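You operate a simulated robot arm through the tools that you are given. There is no shell and no other tool.

Carry out the task below with a simulated robot arm. There is one attempt and no reset: what you move stays moved.

Task
Spin the salad dry and drain its water into the cup that the recipe card names.
Fine: stand the cup under the spout; shut the blue switch after. Set down upright: what you pick out. Where these are worked on the way, their far stop is far enough and under half their travel is too little: blue switch.

The check looks at the end state, three seconds after you hand in, the way a careful person would. Anything else that was tipped, shoved, dropped, spilled or broken makes it a failure.

Robot
A 6-joint arm with a fingered hand, fixed in place. Base frame: the origin is at the foot of the arm, x ahead of it, y to its left, z up; the work surface is at about z = 0.92. Units: m, rad, N and s.
With the tool pointing down near the work surface it reaches from about 0.34 to 0.74 m from the base axis. Its first joint turns from -2.007 to 2.007 rad. Payload 4 kg.
The TCP is the grasp point between the finger pads, 0.026 m short of the fingertips. In the tool frame z runs along the fingers and y along their closing line. The gripper opens to 0.132 m. The gripper's body begins 0.073 m behind the TCP. The gripper is a hand of 4 fingers: y runs from the thumb to the fingers, the wrist lies at [0, 0, -0.239] in the tool frame, and closing takes about 1.5 s.
Orientation is that of the tool frame in the base frame, as [roll, pitch, yaw] about the fixed x, y, z axes, in that order (R = Rz(yaw) Ry(pitch) Rx(roll)). With the fingers straight down and closing along the base's y, the tool's x points along the base's -x, its y along +y and its z along -z.

Tools
- The arm moves only by the tool drive_tool. Its argument "rows" is a list of rows, each an object (a shift or turn left out is 0, a gripper value left out holds the last) with "offset": the shift along the base's x, y, z in m, a list of three; "rotation": the turn, a rotation vector about the base's x, y, z in rad, a list of three; "fingers": the closure, from 0 (fully open) to 1 (shut). In form: [{"offset": [x, y, z], "rotation": [rx, ry, rz], "fingers": fingers}, ...]. A call has 1 to 20 rows; each row shifts and turns the commanded pose from where the row before left it. A row lasts 0.2 s, in which the tool goes at most 0.05 m and 0.15 rad; a call with a longer step from one row to the next is refused whole, and so is a gripper value outside its range. Where a pose cannot be reached the arm comes as near as it can. A force on the tool above 90 N (or 10 N above the force at the start of the call, whichever is more), or a blocked arm, ends the call early, and 0.2 s more pass. Each finger travels about 0.153 m/s and halts on what it meets, pressing with about 29 N; the grip force reading is that of the motor and also rises with nothing between the fingers. The clock runs only during rows and for 0.2 s after the last one: add rows that do not move to give the fingers time. The reply holds the time, the measured pose of the TCP, the force on the tool along the base axes, the opening and the grip force, in the units named above and with some noise, with the torque about the TCP (base axes, N m) and any sound that the robot's microphone picked up.
- Cameras (640 x 400 px; columns grow to the right, rows downward): "scene" is fixed at [0.0516, -0.6542, 1.7626]; the picture's right is [0.74, -0.67, 0.00], its down [-0.48, -0.52, -0.71] and it looks along [0.47, 0.52, -0.71] (base axes); focal length 360 px, centre (320, 200). "wrist" rides on the gripper at [0.068, 0.002, -0.097] in the tool frame; the picture's right is [-0.03, 1.00, 0.00], its down [-0.82, -0.02, -0.58] and it looks along [-0.58, -0.01, 0.82] (tool axes); focal length 270 px, centre (320, 200). There is no depth. A picture from a camera that has moved, and an enlarged one, comes with that camera's place and axes in the base frame and with its lens.
- camera(camera): a new picture of that camera. It takes no simulated time.
- slide_trunk(by): slides the trunk up (or, below 0, down) by that many m; the arm rides with it, the base frame stays. It gives what a move gives, with no picture.
- set_grasp(shape): the hand has 4 fingers and takes this shape, open, in about a second: jaw (thumb against the fingers, like two jaws); tri (thumb and two fingers); tip (a fingertip pinch); poke (one finger out to press); point (the index stretched); flat (the hand flat); cup (the hand cupped); fist (a fist). The gripper value then closes the fingers along that shape, each until it touches; the sizes above hold for jaw. It gives what a move gives, with no picture.
- enlarge(camera, box): a new picture of the part [left, top, right, bottom] of that camera's present view, enlarged. It takes no simulated time.
- job_done(): hands the job in; it is judged then, once.

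Places have to be worked out from the pictures, the camera data and where the tool is seen. Open the gripper and draw the arm clear of the work before you hand the job in, unless the task says otherwise.

The tools are called as a command line: name --argument value ..., lists and objects as JSON in quotes. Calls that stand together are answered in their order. drive_tool: Moves the arm, as the interface text tells. Its arguments: {"type":"object","properties":{"rows":{"type":"array","items":{"type":"object","properties":{"offset":{"type":"array","items":{"type":"number"}},"rotation":{"type":"array","items":{"type":"number"}},"fingers":{"type":"number"}}}}},"required":["rows"]} The other tools are called the same way: slide_trunk (by) slides the trunk up or down; set_grasp (shape) gives the hand a shape; camera (camera) takes a picture; enlarge (camera, box) takes an enlarged picture of a part of a camera's view; job_done () hands the job in.

At the start:

```text
clock: 0.0
ee_pos: [0.4458, -0.0782, 1.3011]
tool_rot: [-3.141, 0.0, 3.141]
force: [1.1, -0.2, 0.5]
moment: [0.0, 0.01, 0.01]
width: 0.1319
finger_force: 0.1
shape: jaw
trunk travel left (down, up): [-0.9, 0.09]
```

scene: 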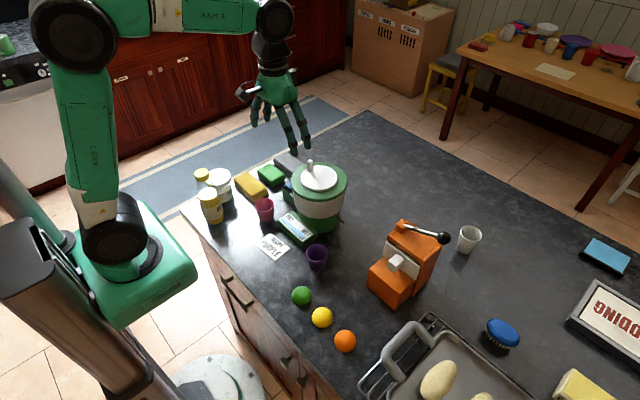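
wrist: 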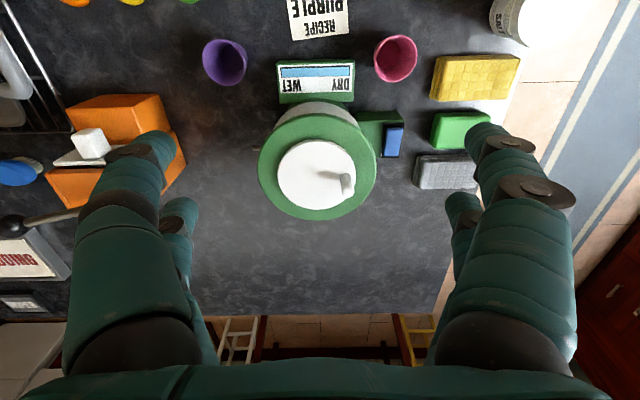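

I see a salad spinner with a crank knob on top, a WET/DRY gauge, a blue switch on its side, and a card that seems to read PURPLE. I enlarge the details before moving.

enlarge --camera "wrist" --box '[180, 0, 460, 230]'

enlarge --camera "scene" --box '[180, 130, 400, 290]'

```text
1.74 times, centred on (320, 115) of wrist
camera zoom: at [0.3761, -0.076, 1.3965], right [0.03, 1.0, 0.0], down [0.82, -0.02, 0.58], along [0.58, -0.01, -0.82], focal length 470 px, centre (320, 348)
```

zoom: 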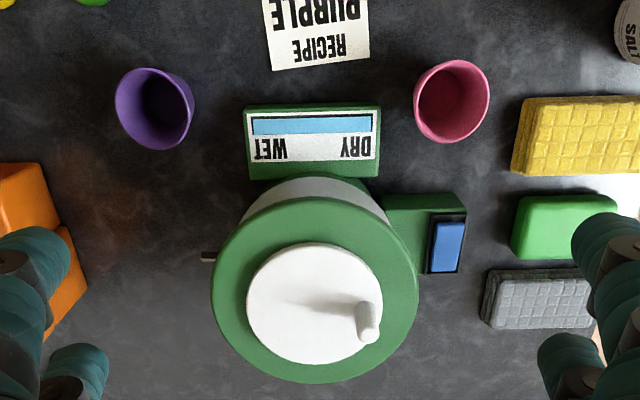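

```text
2.50 times, centred on (290, 210) of scene
camera zoom: at [0.0516, -0.6542, 1.7626], right [0.74, -0.67, 0.0], down [-0.48, -0.52, -0.71], along [0.47, 0.52, -0.71], focal length 901 px, centre (395, 175)
```

zoom: 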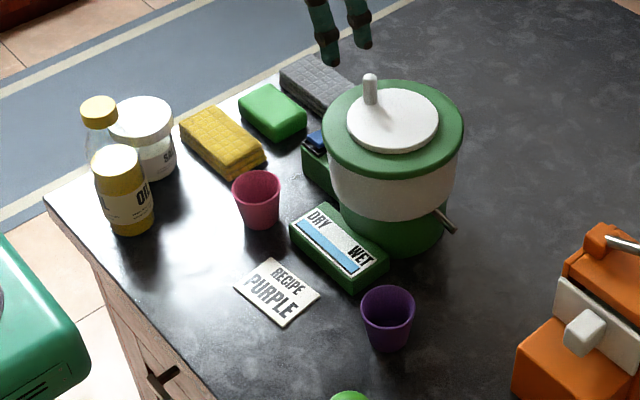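

The card reads PURPLE, so the purple cup is the one. I zoom closer on the gauge, the switch, the spout and the peg.

enlarge --camera "wrist" --box '[345, 90, 425, 140]'

enlarge --camera "wrist" --box '[260, 50, 370, 120]'

enlarge --camera "scene" --box '[270, 150, 350, 200]'

enlarge --camera "scene" --box '[270, 200, 360, 280]'

enlarge --camera "wrist" --box '[230, 100, 390, 230]'

```text
8.00 times, centred on (385, 115) of wrist
camera zoom: at [0.3761, -0.076, 1.3965], right [0.03, 1.0, 0.0], down [0.82, -0.02, 0.58], along [0.58, -0.01, -0.82], focal length 2162 px, centre (-200, 880)
```

zoom: 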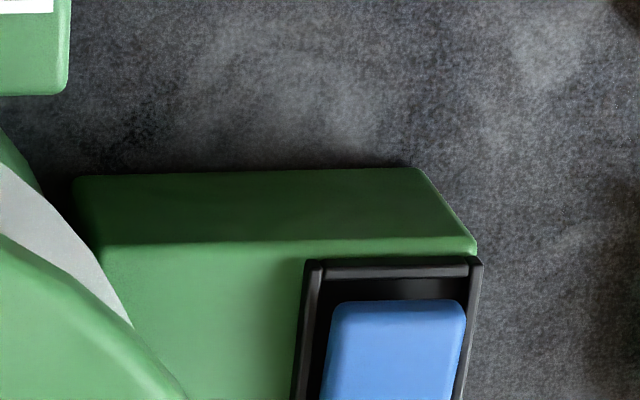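

```text
5.71 times, centred on (315, 85) of wrist
camera zoom: at [0.3761, -0.076, 1.3965], right [0.03, 1.0, 0.0], down [0.82, -0.02, 0.58], along [0.58, -0.01, -0.82], focal length 1544 px, centre (349, 857)
```

zoom: 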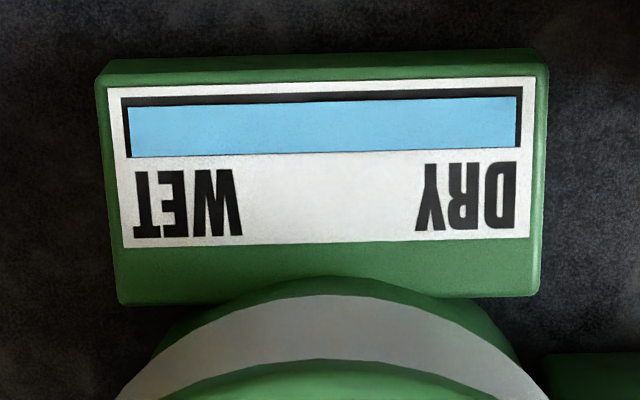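

```text
8.00 times, centred on (310, 175) of scene
camera zoom: at [0.0516, -0.6542, 1.7626], right [0.74, -0.67, 0.0], down [-0.48, -0.52, -0.71], along [0.47, 0.52, -0.71], focal length 2884 px, centre (400, 400)
```

zoom: 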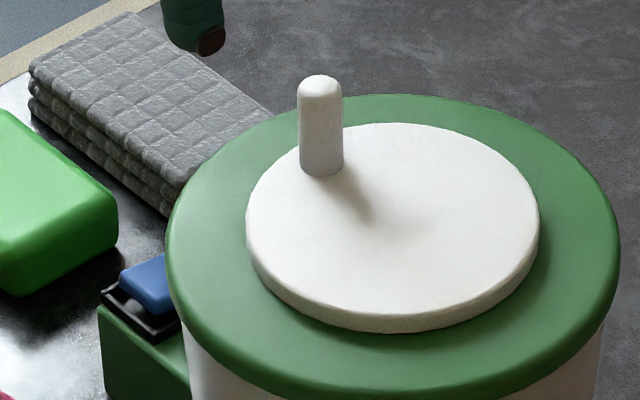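

```text
5.00 times, centred on (315, 240) of scene
camera zoom: at [0.0516, -0.6542, 1.7626], right [0.74, -0.67, 0.0], down [-0.48, -0.52, -0.71], along [0.47, 0.52, -0.71], focal length 1802 px, centre (345, 0)
```

zoom: 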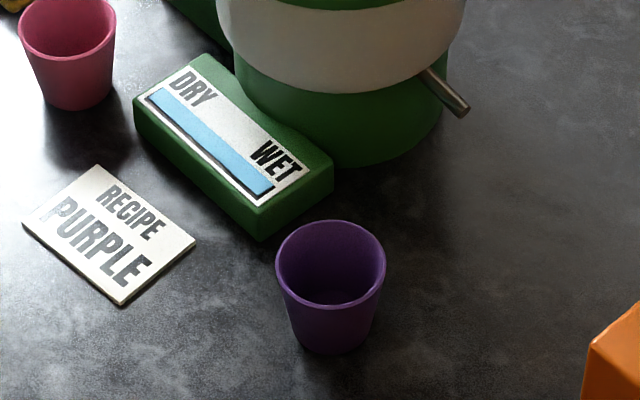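

```text
3.08 times, centred on (310, 165) of wrist
camera zoom: at [0.3761, -0.076, 1.3965], right [0.03, 1.0, 0.0], down [0.82, -0.02, 0.58], along [0.58, -0.01, -0.82], focal length 832 px, centre (351, 308)
```

zoom: 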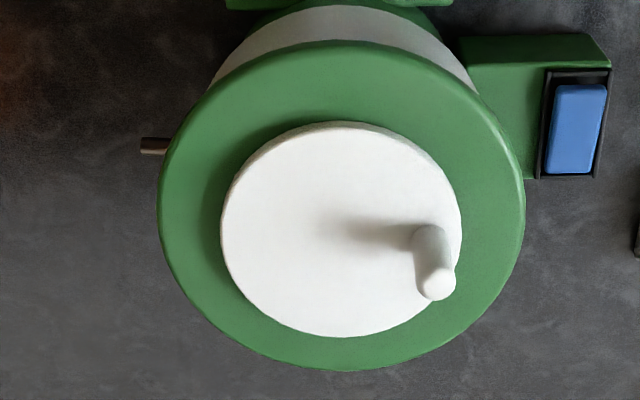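

Purple cup stands near (0.435, -0.217) and the spout tip near (0.562, -0.192, 0.982). I move the hand above the cup side to get a closer wrist view of the cup and the spout.

drive_tool --rows '[{"offset": [-0.002, -0.027, -0.03]}, {"offset": [-0.001, -0.027, -0.03]}, {"offset": [-0.001, -0.027, -0.03]}, {"offset": [-0.001, -0.027, -0.03]}, {"offset": [-0.001, -0.027, -0.03]}, {"offset": [0, 0, 0]}, {"offset": [0, 0, 0]}]'

camera --camera "wrist"

camera --camera "scene"

```text
clock: 1.6
ee_pos: [0.4391, -0.2158, 1.1486]
tool_rot: [-3.141, 0.001, 3.14]
force: [0.2, 0.1, 0.8]
moment: [-0.04, 0.0, -0.02]
width: 0.1317
finger_force: 0.0
shape: jaw
trunk travel left (down, up): [-0.9, 0.09]
```

```text
taken
camera wrist: at [0.3695, -0.2131, 1.245], right [0.03, 1.0, 0.0], down [0.82, -0.02, 0.58], along [0.58, -0.01, -0.82], focal length 270 px, centre (320, 200)
```

wrist: 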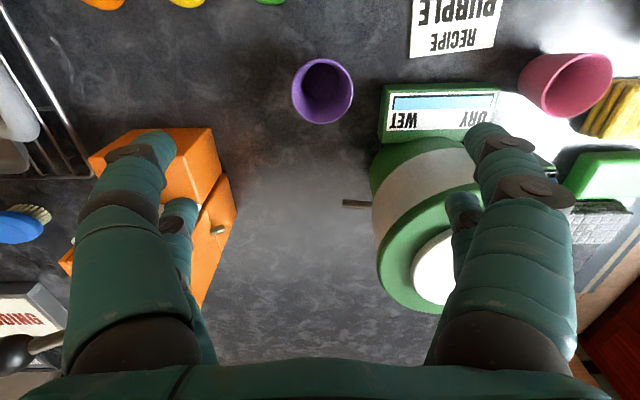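

```text
taken
```

scene: 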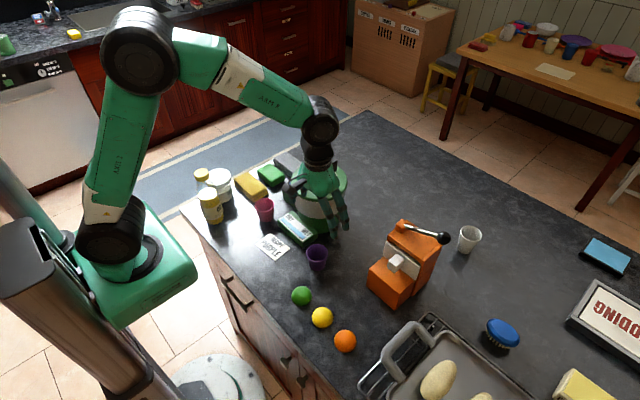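

The spout shows clearly now at left of the spinner. I zoom in for exact positions.

enlarge --camera "wrist" --box '[270, 40, 430, 140]'

enlarge --camera "wrist" --box '[320, 150, 480, 250]'

```text
4.00 times, centred on (350, 90) of wrist
camera zoom: at [0.3695, -0.2131, 1.245], right [0.03, 1.0, 0.0], down [0.82, -0.02, 0.58], along [0.58, -0.01, -0.82], focal length 1081 px, centre (200, 640)
```

zoom: 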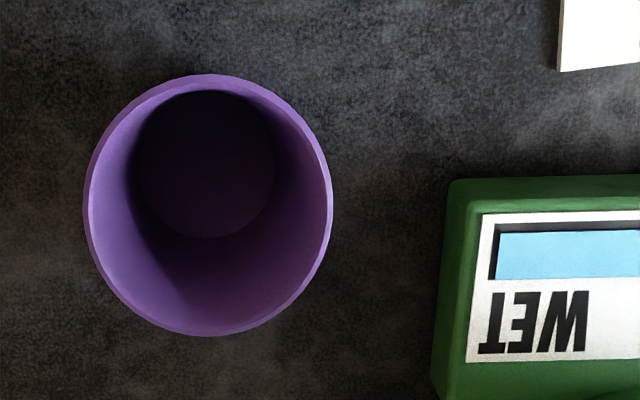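

```text
4.00 times, centred on (400, 200) of wrist
camera zoom: at [0.3695, -0.2131, 1.245], right [0.03, 1.0, 0.0], down [0.82, -0.02, 0.58], along [0.58, -0.01, -0.82], focal length 1081 px, centre (0, 200)
```

zoom: 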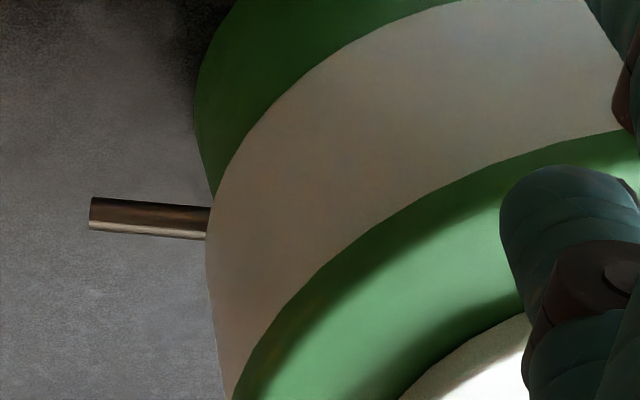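

Cup axis is about (0.435, -0.213) with the rim near z 0.97, and the spout mouth about (0.562, -0.192, 0.98). I check the orange machine, since the tilted hand would come near it.

enlarge --camera "scene" --box '[290, 190, 490, 315]'

enlarge --camera "wrist" --box '[50, 100, 290, 310]'

```text
3.20 times, centred on (390, 252) of scene
camera zoom: at [0.0516, -0.6542, 1.7626], right [0.74, -0.67, 0.0], down [-0.48, -0.52, -0.71], along [0.47, 0.52, -0.71], focal length 1154 px, centre (96, 32)
```

zoom: 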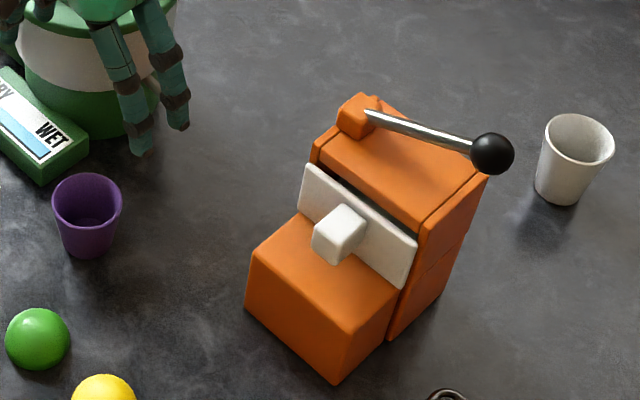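

```text
1.90 times, centred on (170, 205) of wrist
camera zoom: at [0.3695, -0.2131, 1.245], right [0.03, 1.0, 0.0], down [0.82, -0.02, 0.58], along [0.58, -0.01, -0.82], focal length 515 px, centre (606, 190)
```

zoom: 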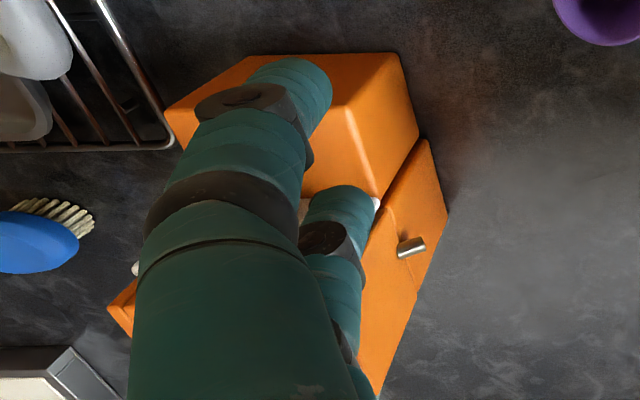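

The machine stays at y < -0.34, so a hand yawed 90° (closing along x) and tilted about 20° away from the spinner fits. I yaw and tilt the tool at height above the cup.

drive_tool --rows '[{"rotation": [0, 0, 0.1428]}, {"rotation": [0, 0, 0.1428]}, {"rotation": [0, 0, 0.1428]}, {"rotation": [0, 0, 0.1428]}, {"rotation": [0, 0, 0.1428]}, {"rotation": [0, 0, 0.1428]}, {"rotation": [0, 0, 0.1428]}, {"rotation": [0, 0, 0.1428]}, {"rotation": [0, 0, 0.1428]}, {"rotation": [0, 0, 0.1428]}, {"rotation": [0, 0, 0.1428]}, {"rotation": [0.1163, 0, 0]}, {"rotation": [0.1163, 0, 0]}, {"rotation": [0.1163, 0, 0]}, {"offset": [0, 0, 0]}, {"offset": [0, 0, 0]}]'

camera --camera "wrist"

camera --camera "scene"

```text
clock: 5.0
ee_pos: [0.4684, -0.0351, 1.1182]
tool_rot: [-3.126, -0.095, -1.635]
force: [-1.0, 1.0, 0.4]
moment: [0.0, 0.01, -0.03]
width: 0.1318
finger_force: 0.0
shape: jaw
out of reach, approached as far as the arm can: row 7, 8, 9, 10, 11, 12, 13, 14
trunk travel left (down, up): [-0.9, 0.09]
```

```text
taken
camera wrist: at [0.4602, -0.0934, 1.2195], right [-1.0, 0.09, -0.02], down [0.07, 0.86, 0.5], along [0.06, 0.5, -0.87], focal length 270 px, centre (320, 200)
```

wrist: 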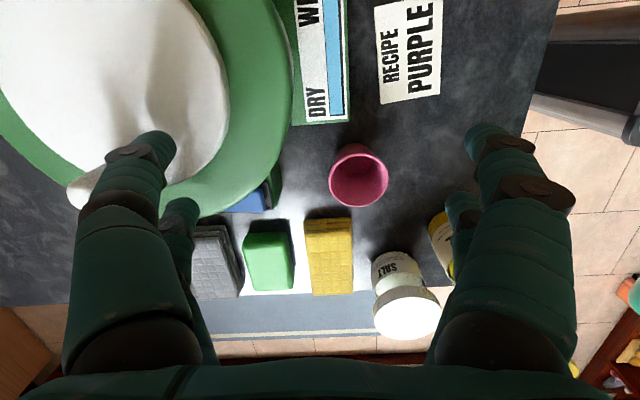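

```text
taken
```

scene: 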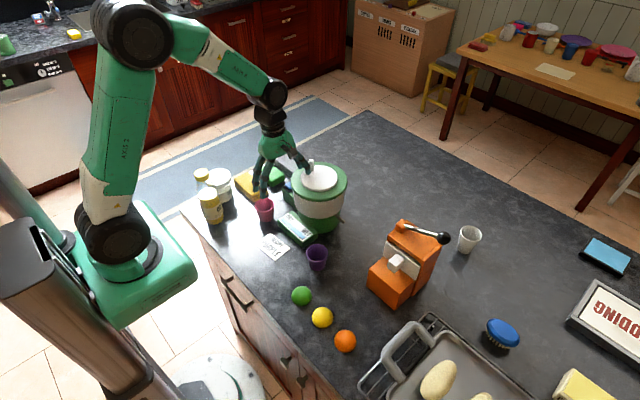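

The +90° yaw ran into a wrist limit, and the arm drifted to (0.468, -0.035, 1.118), close over the lid but touching nothing. I first raise the hand and see whether the command follows the measured pose.

drive_tool --rows '[{"offset": [0, 0, 0.04]}, {"offset": [0, 0, 0.04]}, {"offset": [0, 0, 0]}]'

enlarge --camera "scene" --box '[220, 60, 380, 260]'

```text
clock: 5.8
ee_pos: [0.4697, -0.0253, 1.1965]
tool_rot: [-3.121, -0.1, -1.641]
force: [-0.1, -0.3, -0.3]
moment: [0.0, -0.01, -0.01]
width: 0.132
finger_force: 0.1
shape: jaw
out of reach, approached as far as the arm can: row 2
trunk travel left (down, up): [-0.9, 0.09]
```

```text
2.00 times, centred on (300, 160) of scene
camera zoom: at [0.0516, -0.6542, 1.7626], right [0.74, -0.67, 0.0], down [-0.48, -0.52, -0.71], along [0.47, 0.52, -0.71], focal length 721 px, centre (360, 280)
```

zoom: 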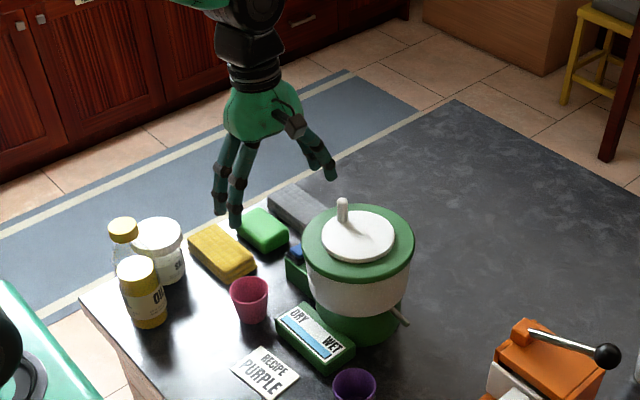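

The command restarts from the reached pose. I turn back toward the original yaw while returning in y, staying high.

drive_tool --rows '[{"rotation": [0, 0, -0.1485], "offset": [-0.003, -0.018, 0]}, {"rotation": [0, 0, -0.1485], "offset": [-0.003, -0.018, 0]}, {"rotation": [0, 0, -0.1485], "offset": [-0.003, -0.018, 0]}, {"rotation": [0, 0, -0.1485], "offset": [-0.003, -0.018, 0]}, {"rotation": [0, 0, -0.1485], "offset": [-0.003, -0.018, 0]}, {"rotation": [0, 0, -0.1485], "offset": [-0.003, -0.018, 0]}, {"rotation": [0, 0, -0.1485], "offset": [-0.003, -0.018, 0]}, {"rotation": [0, 0, -0.1485], "offset": [-0.003, -0.018, 0]}, {"rotation": [0, 0, -0.1485], "offset": [-0.003, -0.018, 0]}, {"rotation": [0, 0, -0.1485], "offset": [-0.003, -0.018, 0]}, {"offset": [0, 0, 0]}]'

```text
clock: 8.2
ee_pos: [0.438, -0.2081, 1.1942]
tool_rot: [-3.128, -0.093, -3.121]
force: [0.0, 0.5, 0.1]
moment: [-0.02, -0.01, -0.02]
width: 0.1317
finger_force: 0.1
shape: jaw
trunk travel left (down, up): [-0.9, 0.09]
```

Back over the cup with yaw restored. I level the tool and try yawing the other way, in part first to see if the wrist allows it.

drive_tool --rows '[{"rotation": [0, -0.093, 0]}, {"rotation": [0, 0, -0.145]}, {"rotation": [0, 0, -0.145]}, {"rotation": [0, 0, -0.145]}, {"rotation": [0, 0, -0.145]}, {"rotation": [0, 0, -0.145]}, {"rotation": [0, 0, -0.145]}, {"offset": [0, 0, 0]}]'

```text
clock: 10.0
ee_pos: [0.4388, -0.2067, 1.1961]
tool_rot: [-3.123, -0.002, 2.291]
force: [-0.5, -0.1, 0.6]
moment: [0.0, -0.01, -0.01]
width: 0.1316
finger_force: 0.1
shape: jaw
trunk travel left (down, up): [-0.9, 0.09]
```

drive_tool --rows '[{"rotation": [0, 0, -0.145]}, {"rotation": [0, 0, -0.145]}, {"rotation": [0, 0, -0.145]}, {"rotation": [0, 0, -0.145]}, {"rotation": [0, 0, -0.14]}, {"offset": [0, 0, 0]}]'

camera --camera "wrist"

enlarge --camera "scene" --box '[220, 60, 420, 260]'

```text
clock: 11.4
ee_pos: [0.4389, -0.2057, 1.1971]
tool_rot: [-3.125, -0.002, 1.574]
force: [0.3, -0.4, 0.1]
moment: [0.01, -0.03, 0.03]
width: 0.1319
finger_force: 0.0
shape: jaw
trunk travel left (down, up): [-0.9, 0.09]
```

```text
taken
camera wrist: at [0.4405, -0.138, 1.2931], right [1.0, -0.02, -0.02], down [-0.01, -0.82, 0.58], along [-0.03, -0.58, -0.82], focal length 270 px, centre (320, 200)
```

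wrist: 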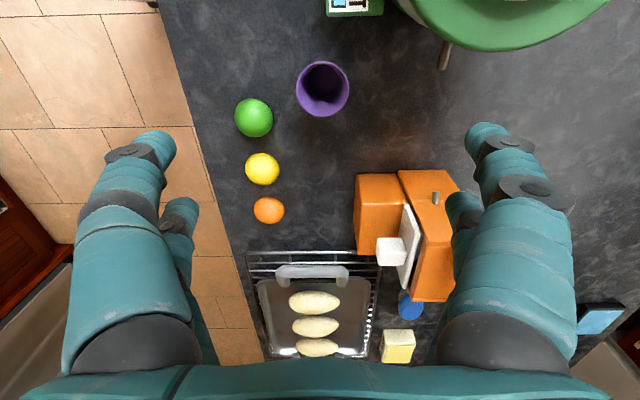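

```text
2.00 times, centred on (320, 160) of scene
camera zoom: at [0.0516, -0.6542, 1.7626], right [0.74, -0.67, 0.0], down [-0.48, -0.52, -0.71], along [0.47, 0.52, -0.71], focal length 721 px, centre (320, 280)
```

zoom: 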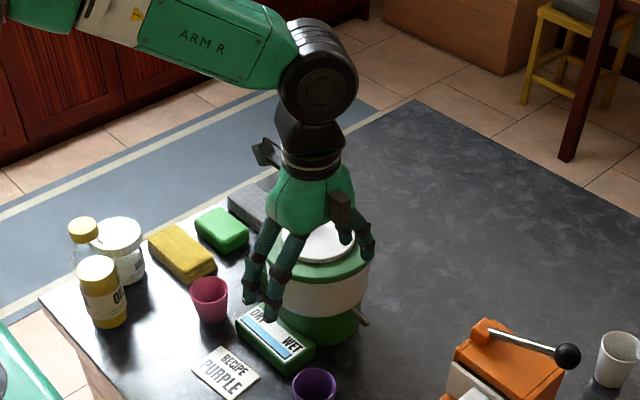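

A -90° yaw is reachable; the wrist camera then sits on the spinner side, so I'll tilt about 28° with the hand leaning away from the spinner. I set yaw and tilt at height and narrow the fingers to about 0.09 so they pass the green ball.

drive_tool --rows '[{"rotation": [0, 0, -0.0875], "fingers": 0.32}, {"rotation": [0, 0, -0.0875]}, {"rotation": [0.1204, -0.0213, 0]}, {"rotation": [0.1204, -0.0213, 0]}, {"rotation": [0.1204, -0.0213, 0]}, {"rotation": [0.1204, -0.0213, 0]}, {"offset": [-0.002, -0.006, -0.03]}, {"offset": [-0.002, -0.006, -0.03]}, {"offset": [-0.002, -0.007, -0.03]}, {"offset": [0, 0, 0]}, {"offset": [0, 0, 0]}]'

camera --camera "wrist"

enlarge --camera "scene" --box '[220, 100, 460, 310]'

```text
clock: 13.8
ee_pos: [0.4334, -0.2263, 1.1066]
tool_rot: [-3.126, -0.49, 1.4]
force: [0.1, 0.2, -0.2]
moment: [-0.01, -0.03, 0.0]
width: 0.09
finger_force: 0.1
shape: jaw
trunk travel left (down, up): [-0.9, 0.09]
```

```text
taken
camera wrist: at [0.4376, -0.2125, 1.2233], right [0.98, -0.19, -0.03], down [-0.18, -0.98, 0.13], along [-0.05, -0.12, -0.99], focal length 270 px, centre (320, 200)
```

wrist: 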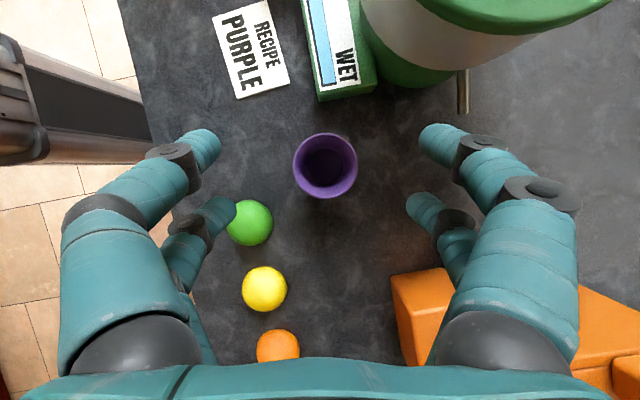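

```text
1.90 times, centred on (340, 205) of scene
camera zoom: at [0.0516, -0.6542, 1.7626], right [0.74, -0.67, 0.0], down [-0.48, -0.52, -0.71], along [0.47, 0.52, -0.71], focal length 687 px, centre (282, 190)
```

zoom: 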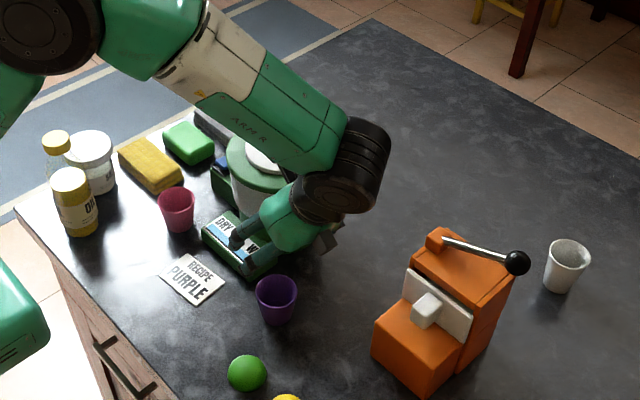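

The cup is centred at about (0.435, -0.2125), well between the fingers; the ball is just clear. I descend to about z 0.964 with a slightly narrower opening.

drive_tool --rows '[{"offset": [0, 0.002, -0.03], "fingers": 0.36}, {"offset": [0, 0, -0.03]}, {"offset": [0, 0, -0.03]}, {"offset": [0, 0, -0.02]}, {"offset": [0, 0, 0]}]'

camera --camera "wrist"

enlarge --camera "scene" --box '[260, 190, 380, 310]'

```text
clock: 15.0
ee_pos: [0.432, -0.2247, 0.9952]
tool_rot: [-3.125, -0.489, 1.401]
force: [0.0, 0.3, -0.1]
moment: [0.01, 0.0, 0.03]
width: 0.0848
finger_force: 0.1
shape: jaw
trunk travel left (down, up): [-0.9, 0.09]
```

```text
taken
camera wrist: at [0.4368, -0.2109, 1.111], right [0.98, -0.18, -0.03], down [-0.18, -0.98, 0.13], along [-0.05, -0.12, -0.99], focal length 270 px, centre (320, 200)
```

wrist: 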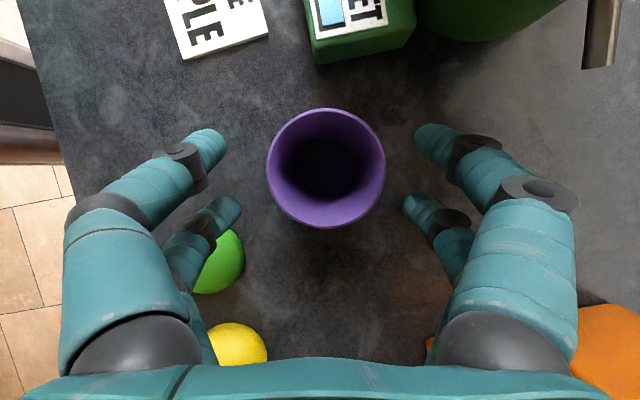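

```text
3.33 times, centred on (320, 250) of scene
camera zoom: at [0.0516, -0.6542, 1.7626], right [0.74, -0.67, 0.0], down [-0.48, -0.52, -0.71], along [0.47, 0.52, -0.71], focal length 1202 px, centre (320, 33)
```

zoom: 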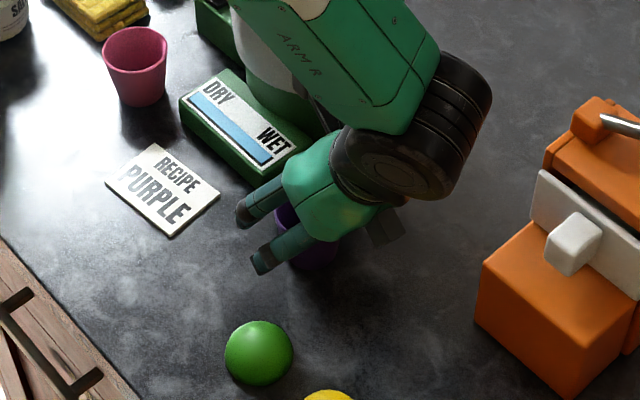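

The cup is centred between the fingers and the ball is clear. I lower the last 3 cm and close on the cup.

drive_tool --rows '[{"offset": [0.001, 0, -0.016]}, {"offset": [0, 0, -0.015]}, {"offset": [0, 0, 0]}, {"fingers": 0.5}, {"fingers": 0.6}, {"fingers": 0.8}, {"offset": [0, 0, 0]}, {"offset": [0, 0, 0]}, {"offset": [0, 0, 0]}]'

camera --camera "wrist"

enlarge --camera "scene" --box '[260, 190, 380, 310]'

```text
clock: 17.0
ee_pos: [0.432, -0.222, 0.9642]
tool_rot: [-3.126, -0.491, 1.4]
force: [-0.4, 0.0, -0.8]
moment: [0.02, 0.01, -0.02]
width: 0.0285
finger_force: 28.9
shape: jaw
trunk travel left (down, up): [-0.9, 0.09]
```

```text
taken
camera wrist: at [0.4371, -0.208, 1.0812], right [0.98, -0.19, -0.03], down [-0.18, -0.98, 0.13], along [-0.05, -0.12, -0.99], focal length 270 px, centre (320, 200)
```

wrist: 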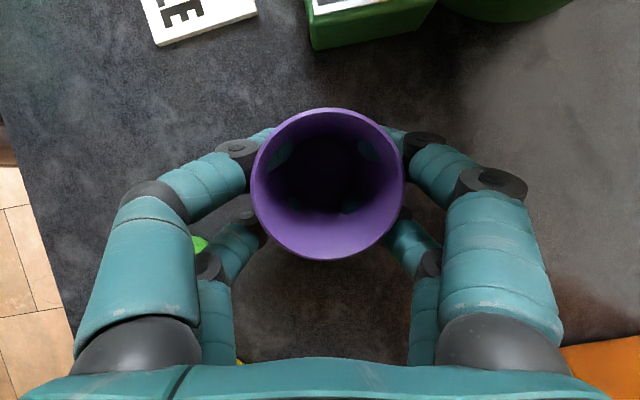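

```text
3.33 times, centred on (320, 250) of scene
camera zoom: at [0.0516, -0.6542, 1.7626], right [0.74, -0.67, 0.0], down [-0.48, -0.52, -0.71], along [0.47, 0.52, -0.71], focal length 1202 px, centre (320, 33)
```

zoom: 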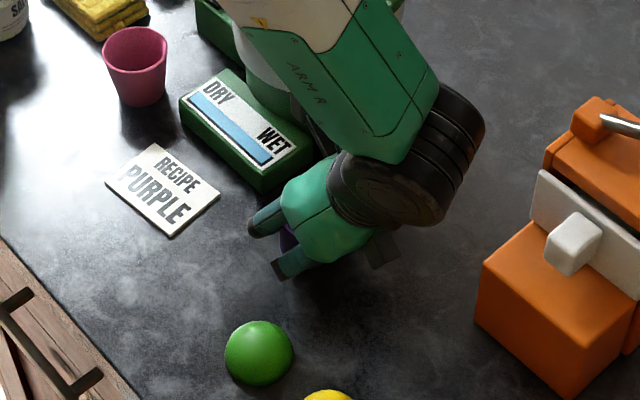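

The cup is held (grip 28.9 N, width 0.0285) and its rim still sits at z about 0.971. I lift it 4 cm straight up and check that it stays upright in the grip.

drive_tool --rows '[{"offset": [0, 0, 0.01]}, {"offset": [0, 0, 0.015]}, {"offset": [0, 0, 0.015]}, {"offset": [0, 0, 0]}, {"offset": [0, 0, 0]}]'

camera --camera "wrist"

enlarge --camera "scene" --box '[260, 180, 420, 300]'

```text
clock: 18.2
ee_pos: [0.4318, -0.2227, 1.0067]
tool_rot: [-3.126, -0.49, 1.401]
force: [-0.6, 0.2, -1.2]
moment: [0.02, 0.02, -0.02]
width: 0.0285
finger_force: 29.3
shape: jaw
trunk travel left (down, up): [-0.9, 0.09]
```

```text
taken
camera wrist: at [0.4372, -0.2096, 1.1225], right [0.98, -0.19, -0.03], down [-0.18, -0.98, 0.13], along [-0.05, -0.12, -0.99], focal length 270 px, centre (320, 200)
```

wrist: 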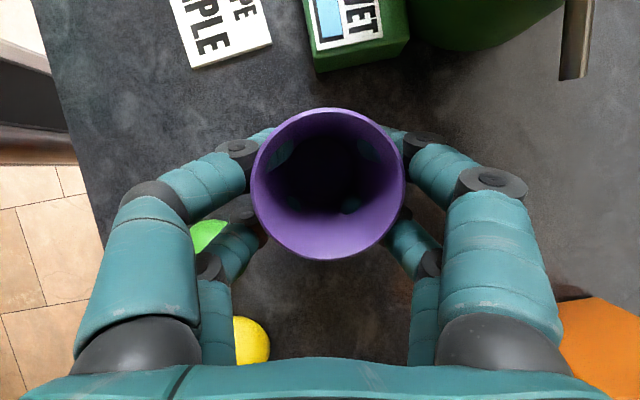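

```text
3.33 times, centred on (340, 240) of scene
camera zoom: at [0.0516, -0.6542, 1.7626], right [0.74, -0.67, 0.0], down [-0.48, -0.52, -0.71], along [0.47, 0.52, -0.71], focal length 1202 px, centre (253, 67)
```

zoom: 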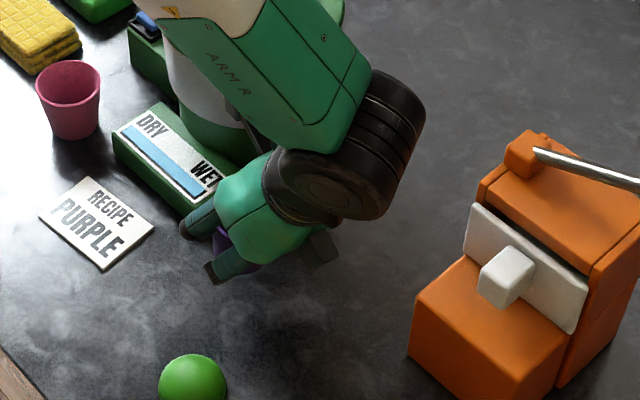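

The cup is firm and upright. I yaw a further -15° (to keep the wrist off the orange machine) while carrying it toward (0.5615, -0.235), still raised.

drive_tool --rows '[{"rotation": [0, 0, -0.065], "offset": [0.01, -0.004, 0]}, {"rotation": [0, 0, -0.065], "offset": [0.02, -0.004, 0]}, {"rotation": [0, 0, -0.065], "offset": [0.02, -0.004, 0]}, {"rotation": [0, 0, -0.067], "offset": [0.02, -0.003, 0]}, {"offset": [0.02, -0.003, 0]}, {"offset": [0.02, 0, 0]}, {"offset": [0.014, 0, 0]}, {"offset": [0, 0, 0]}, {"offset": [0, 0, 0]}]'

camera --camera "wrist"

enlarge --camera "scene" --box '[270, 150, 470, 300]'

```text
clock: 20.2
ee_pos: [0.5541, -0.2417, 1.006]
tool_rot: [-3.125, -0.489, 1.137]
force: [-0.1, -0.8, 0.5]
moment: [0.03, 0.0, 0.01]
width: 0.0284
finger_force: 29.3
shape: jaw
trunk travel left (down, up): [-0.9, 0.09]
```

```text
taken
camera wrist: at [0.5634, -0.2292, 1.1222], right [0.9, -0.43, -0.03], down [-0.43, -0.9, 0.13], along [-0.08, -0.1, -0.99], focal length 270 px, centre (320, 200)
```

wrist: 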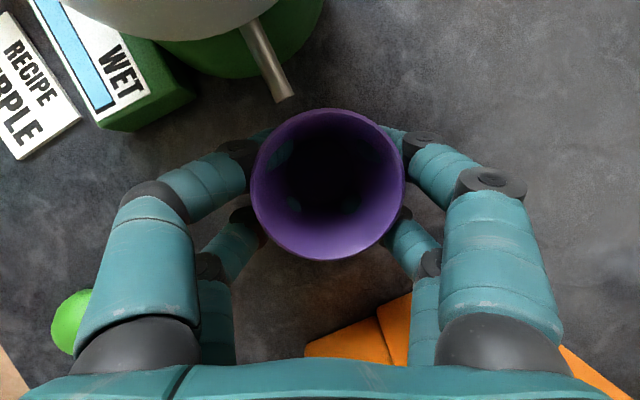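

```text
2.67 times, centred on (370, 225) of scene
camera zoom: at [0.0516, -0.6542, 1.7626], right [0.74, -0.67, 0.0], down [-0.48, -0.52, -0.71], along [0.47, 0.52, -0.71], focal length 961 px, centre (187, 133)
```

zoom: 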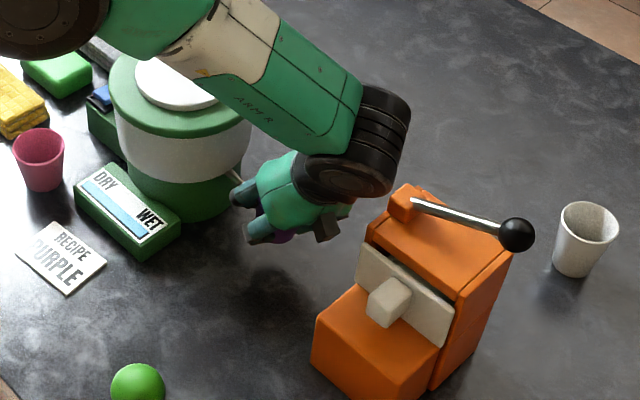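

The spout mouth reads about (0.559, -0.189) and the cup axis (0.560, -0.236), so all is aligned. I lower the cup to the table here, clear of the spout.

drive_tool --rows '[{"offset": [0, 0, -0.015]}, {"offset": [0, 0, -0.015]}, {"offset": [0, 0, -0.008]}, {"offset": [0, 0, -0.003]}, {"offset": [0, 0, 0]}, {"offset": [0, 0, 0]}]'

enlarge --camera "scene" --box '[320, 190, 420, 260]'

enlarge --camera "wrist" --box '[220, 40, 420, 270]'

```text
clock: 21.6
ee_pos: [0.5576, -0.2427, 0.9649]
tool_rot: [-3.126, -0.49, 1.137]
force: [0.5, 0.2, 0.5]
moment: [-0.01, 0.01, -0.04]
width: 0.0283
finger_force: 29.0
shape: jaw
trunk travel left (down, up): [-0.9, 0.09]
```

```text
5.71 times, centred on (370, 225) of scene
camera zoom: at [0.0516, -0.6542, 1.7626], right [0.74, -0.67, 0.0], down [-0.48, -0.52, -0.71], along [0.47, 0.52, -0.71], focal length 2060 px, centre (34, 57)
```

zoom: 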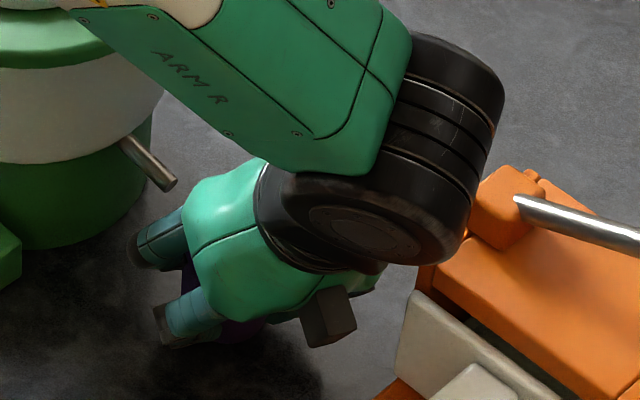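

```text
1.74 times, centred on (320, 155) of wrist
camera zoom: at [0.5656, -0.2298, 1.0807], right [0.9, -0.43, -0.03], down [-0.43, -0.9, 0.13], along [-0.08, -0.1, -0.99], focal length 470 px, centre (320, 278)
```

zoom: 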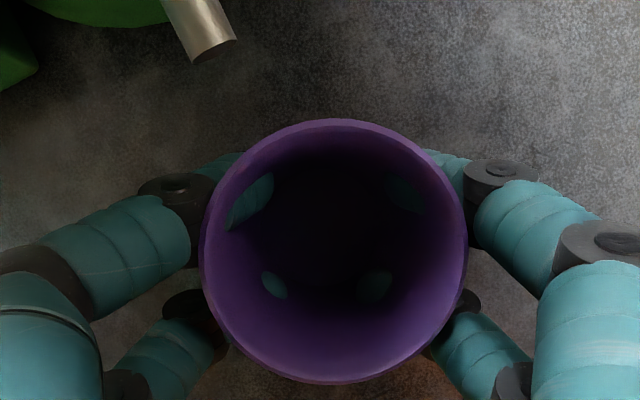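

The cup is at the table, just outside the spout. I slide it in slowly toward the spinner and check the rim against the spout before it goes under.

drive_tool --rows '[{"offset": [-0.001, 0.006, 0]}, {"offset": [0, 0.006, -0.0005]}, {"offset": [0, 0.004, 0]}, {"offset": [0, 0, 0]}]'

enlarge --camera "scene" --box '[310, 180, 410, 250]'

enlarge --camera "wrist" --box '[220, 40, 420, 270]'

```text
clock: 22.6
ee_pos: [0.5569, -0.2255, 0.9644]
tool_rot: [-3.125, -0.49, 1.137]
force: [0.0, 0.7, -0.3]
moment: [-0.01, 0.01, 0.01]
width: 0.0287
finger_force: 29.3
shape: jaw
trunk travel left (down, up): [-0.9, 0.09]
```

```text
5.71 times, centred on (360, 215) of scene
camera zoom: at [0.0516, -0.6542, 1.7626], right [0.74, -0.67, 0.0], down [-0.48, -0.52, -0.71], along [0.47, 0.52, -0.71], focal length 2060 px, centre (91, 114)
```

zoom: 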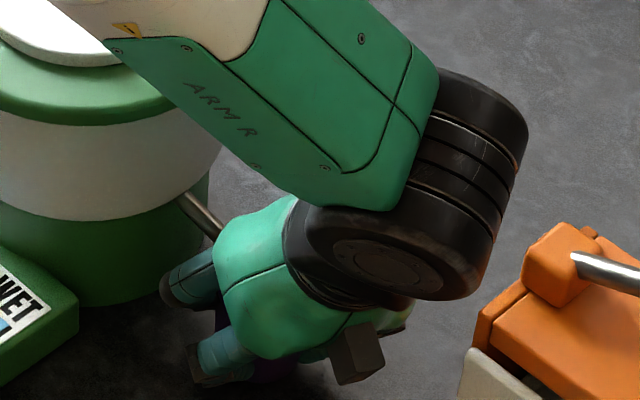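

```text
1.74 times, centred on (320, 155) of wrist
camera zoom: at [0.5645, -0.2139, 1.0807], right [0.9, -0.43, -0.03], down [-0.43, -0.9, 0.13], along [-0.08, -0.1, -0.99], focal length 470 px, centre (320, 278)
```

zoom: 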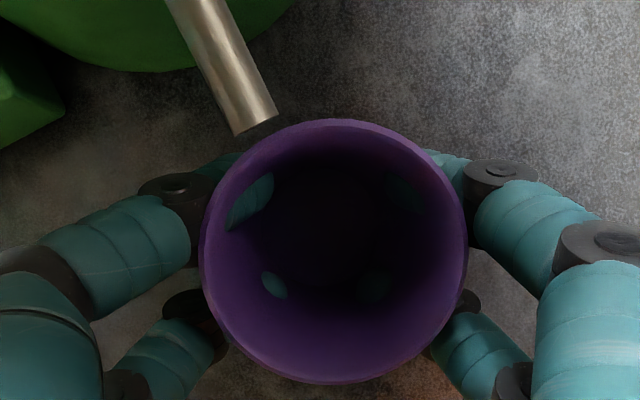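

The spout tip reads z about 0.982, above the rim near 0.972, at (0.558, -0.190); the cup axis is at (0.562, -0.220). I slide the cup 2 cm further in slowly.

drive_tool --rows '[{"offset": [-0.001, 0.005, 0]}, {"offset": [-0.001, 0.005, 0]}, {"offset": [-0.001, 0.005, 0]}, {"offset": [0, 0.005, 0]}, {"offset": [0, 0, 0]}]'

enlarge --camera "wrist" --box '[220, 40, 420, 270]'

enlarge --camera "scene" --box '[310, 180, 410, 250]'

```text
clock: 23.8
ee_pos: [0.5531, -0.2042, 0.9647]
tool_rot: [-3.121, -0.49, 1.139]
force: [0.2, 1.0, -0.2]
moment: [-0.03, -0.02, 0.01]
width: 0.0267
finger_force: 29.3
shape: jaw
trunk travel left (down, up): [-0.9, 0.09]
```

```text
1.74 times, centred on (320, 155) of wrist
camera zoom: at [0.5609, -0.1921, 1.0811], right [0.9, -0.43, -0.03], down [-0.43, -0.9, 0.13], along [-0.08, -0.1, -0.99], focal length 470 px, centre (320, 278)
```

zoom: 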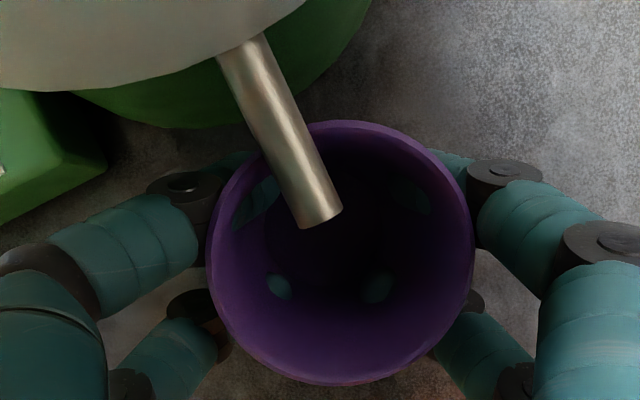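

```text
5.71 times, centred on (360, 215) of scene
camera zoom: at [0.0516, -0.6542, 1.7626], right [0.74, -0.67, 0.0], down [-0.48, -0.52, -0.71], along [0.47, 0.52, -0.71], focal length 2060 px, centre (91, 114)
```

zoom: 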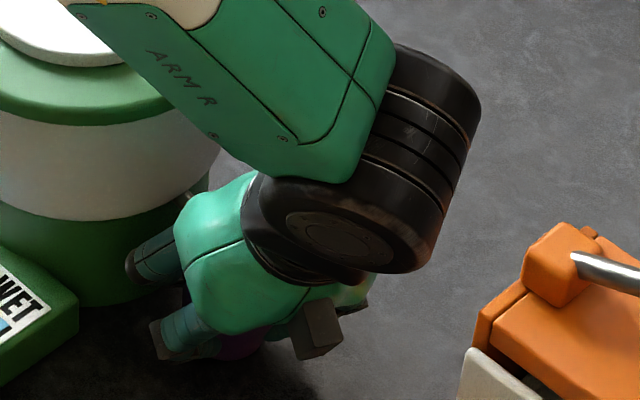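

The spout mouth now sits over the cup's opening, about 9 mm from its axis; the cup is on the table. I open the fingers gently in stages to release it.

drive_tool --rows '[{"fingers": 0.72}, {"fingers": 0.66}, {"fingers": 0.6}, {"fingers": 0.54}, {"fingers": 0.47}, {"offset": [0, 0, 0]}, {"offset": [0, 0, 0]}]'

enlarge --camera "wrist" --box '[160, 0, 480, 270]'

```text
clock: 25.4
ee_pos: [0.5539, -0.2057, 0.9639]
tool_rot: [-3.127, -0.49, 1.138]
force: [0.3, -0.6, -0.3]
moment: [-0.02, -0.02, 0.0]
width: 0.0693
finger_force: 0.1
shape: jaw
trunk travel left (down, up): [-0.9, 0.09]
```

```text
1.48 times, centred on (320, 135) of wrist
camera zoom: at [0.561, -0.1941, 1.0812], right [0.9, -0.43, -0.03], down [-0.43, -0.9, 0.13], along [-0.08, -0.1, -0.99], focal length 400 px, centre (320, 296)
```

zoom: 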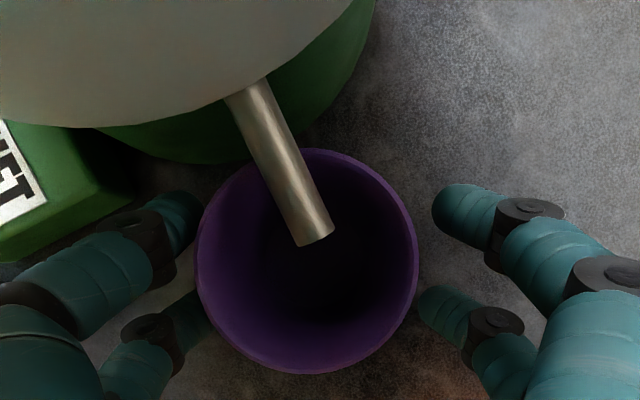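

The cup is released and upright, the spout mouth well inside its opening. The left fingers are near the rim, so I centre the hand by 4 mm, open a bit more, and withdraw along the tool axis.

drive_tool --rows '[{"offset": [-0.003, 0.0015, 0], "fingers": 0.43}, {"offset": [-0.001, 0.0005, 0], "fingers": 0.41}, {"offset": [0, 0, 0]}, {"offset": [-0.002, -0.0043, 0.0088]}, {"offset": [-0.002, -0.0043, 0.0088]}, {"offset": [0, 0, 0]}]'

enlarge --camera "wrist" --box '[160, 0, 480, 270]'

```text
clock: 26.8
ee_pos: [0.5453, -0.212, 0.9814]
tool_rot: [-3.126, -0.489, 1.136]
force: [-0.2, -0.5, 0.2]
moment: [-0.02, -0.01, 0.02]
width: 0.0775
finger_force: 0.0
shape: jaw
trunk travel left (down, up): [-0.9, 0.09]
```

```text
1.48 times, centred on (320, 135) of wrist
camera zoom: at [0.5533, -0.2, 1.0978], right [0.9, -0.43, -0.03], down [-0.43, -0.9, 0.13], along [-0.08, -0.1, -0.99], focal length 400 px, centre (320, 296)
```

zoom: 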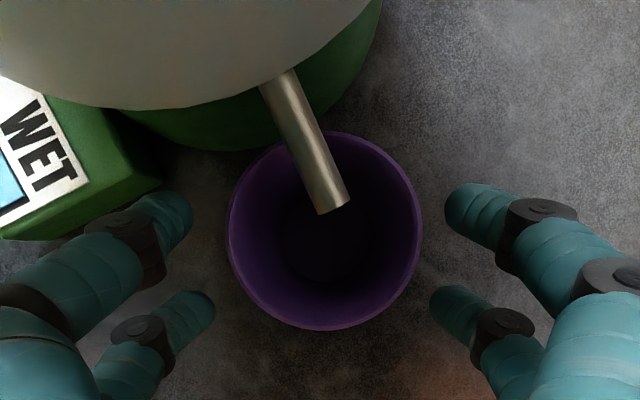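

The cup stands free under the spout. I withdraw further along the tool axis and then up.

drive_tool --rows '[{"offset": [-0.004, -0.0086, 0.0176]}, {"offset": [-0.004, -0.0086, 0.0176]}, {"offset": [-0.006, -0.0128, 0.0264]}, {"offset": [-0.006, -0.0128, 0.0264]}, {"offset": [-0.006, -0.01, 0.03]}, {"offset": [-0.006, 0, 0.04]}, {"offset": [-0.006, 0, 0.04]}, {"offset": [0, 0, 0]}]'

camera --camera "wrist"

enlarge --camera "scene" --box '[220, 100, 420, 280]'

```text
clock: 28.6
ee_pos: [0.5068, -0.2662, 1.1832]
tool_rot: [-3.124, -0.491, 1.137]
force: [-0.4, 0.8, 0.1]
moment: [-0.05, 0.0, -0.01]
width: 0.0772
finger_force: 0.0
shape: jaw
trunk travel left (down, up): [-0.9, 0.09]
```

```text
taken
camera wrist: at [0.515, -0.2542, 1.2997], right [0.9, -0.43, -0.03], down [-0.43, -0.9, 0.13], along [-0.08, -0.1, -0.99], focal length 270 px, centre (320, 200)
```

wrist: 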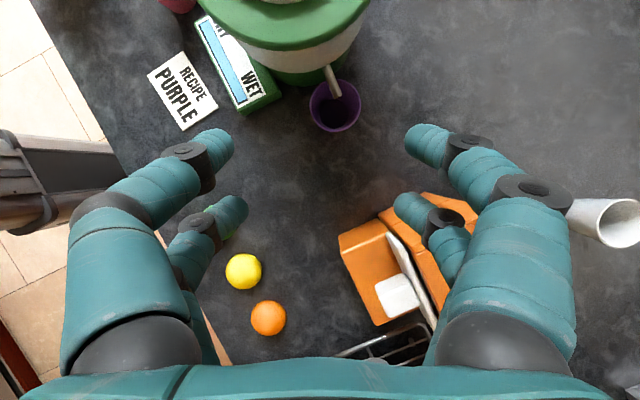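

```text
2.22 times, centred on (320, 190) of scene
camera zoom: at [0.0516, -0.6542, 1.7626], right [0.74, -0.67, 0.0], down [-0.48, -0.52, -0.71], along [0.47, 0.52, -0.71], focal length 801 px, centre (320, 222)
```

zoom: 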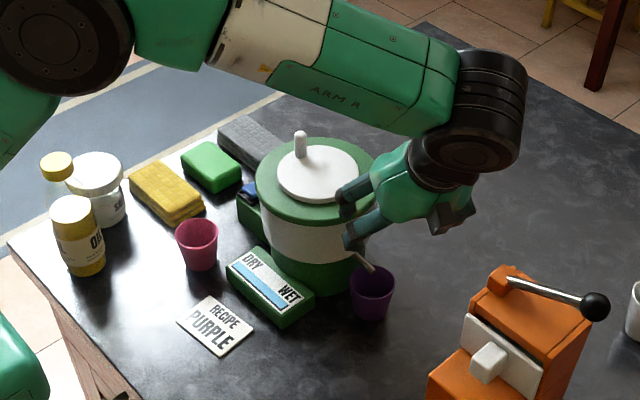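

The cup stands upright under the spout. Next I raise the hand, level it and return to the original yaw for cranking.

drive_tool --rows '[{"offset": [0, 0, 0.04]}, {"offset": [0, 0, 0.04]}, {"offset": [0, 0, 0.04]}, {"rotation": [-0.1111, 0.0515, 0]}, {"rotation": [-0.1111, 0.0515, 0]}, {"rotation": [-0.1111, 0.0515, 0]}, {"rotation": [-0.1111, 0.0515, 0]}, {"rotation": [0, 0, 0.145], "offset": [0, 0.02, 0]}, {"rotation": [0, 0, 0.145], "offset": [0, 0.02, 0]}, {"rotation": [0, 0, 0.145], "offset": [0, 0.02, 0]}, {"rotation": [0, 0, 0.145], "offset": [0, 0.02, 0]}, {"rotation": [0, 0, 0.145], "offset": [0, 0.02, 0]}, {"rotation": [0, 0, 0.145], "offset": [0, 0.02, 0]}, {"rotation": [0, 0, 0.145], "offset": [0, 0.02, 0]}, {"rotation": [0, 0, 0.145], "offset": [0, 0.02, 0]}, {"rotation": [0, 0, 0.145], "offset": [0, 0.02, 0]}, {"rotation": [0, 0, 0.145]}, {"rotation": [0, 0, 0.145]}, {"rotation": [0, 0, 0.145]}, {"rotation": [0, 0, 0.1197]}]'

set_grasp --shape "tip"

camera --camera "wrist"

enlarge --camera "scene" --box '[200, 40, 400, 240]'

```text
clock: 32.8
ee_pos: [0.5075, -0.0851, 1.2998]
tool_rot: [-3.126, -0.002, 2.999]
force: [-0.1, 0.9, 0.3]
moment: [-0.01, -0.05, -0.01]
width: 0.0774
finger_force: 0.1
shape: jaw
trunk travel left (down, up): [-0.9, 0.09]
```

```text
clock: 33.7
ee_pos: [0.5078, -0.0843, 1.3008]
tool_rot: [-3.126, -0.001, 2.998]
force: [0.0, -0.9, 0.8]
moment: [0.0, 0.0, -0.02]
width: 0.132
finger_force: 0.0
shape: tip
trunk travel left (down, up): [-0.9, 0.09]
```

```text
taken
camera wrist: at [0.4391, -0.0718, 1.396], right [0.17, 0.99, -0.02], down [0.81, -0.13, 0.58], along [0.57, -0.11, -0.82], focal length 270 px, centre (320, 200)
```

wrist: 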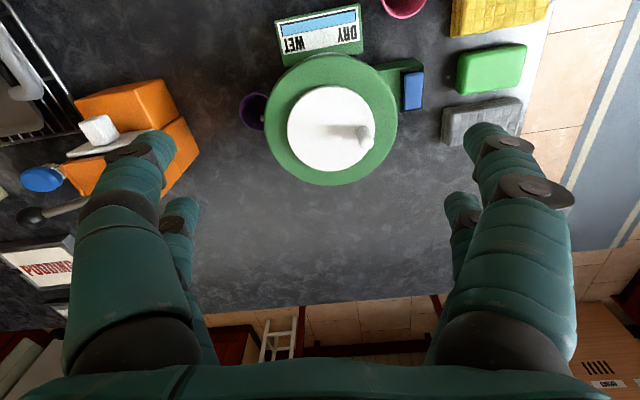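

```text
2.00 times, centred on (300, 140) of scene
camera zoom: at [0.0516, -0.6542, 1.7626], right [0.74, -0.67, 0.0], down [-0.48, -0.52, -0.71], along [0.47, 0.52, -0.71], focal length 721 px, centre (360, 320)
```

zoom: 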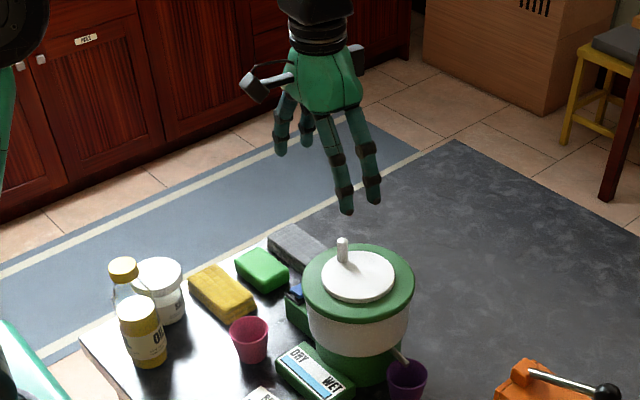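

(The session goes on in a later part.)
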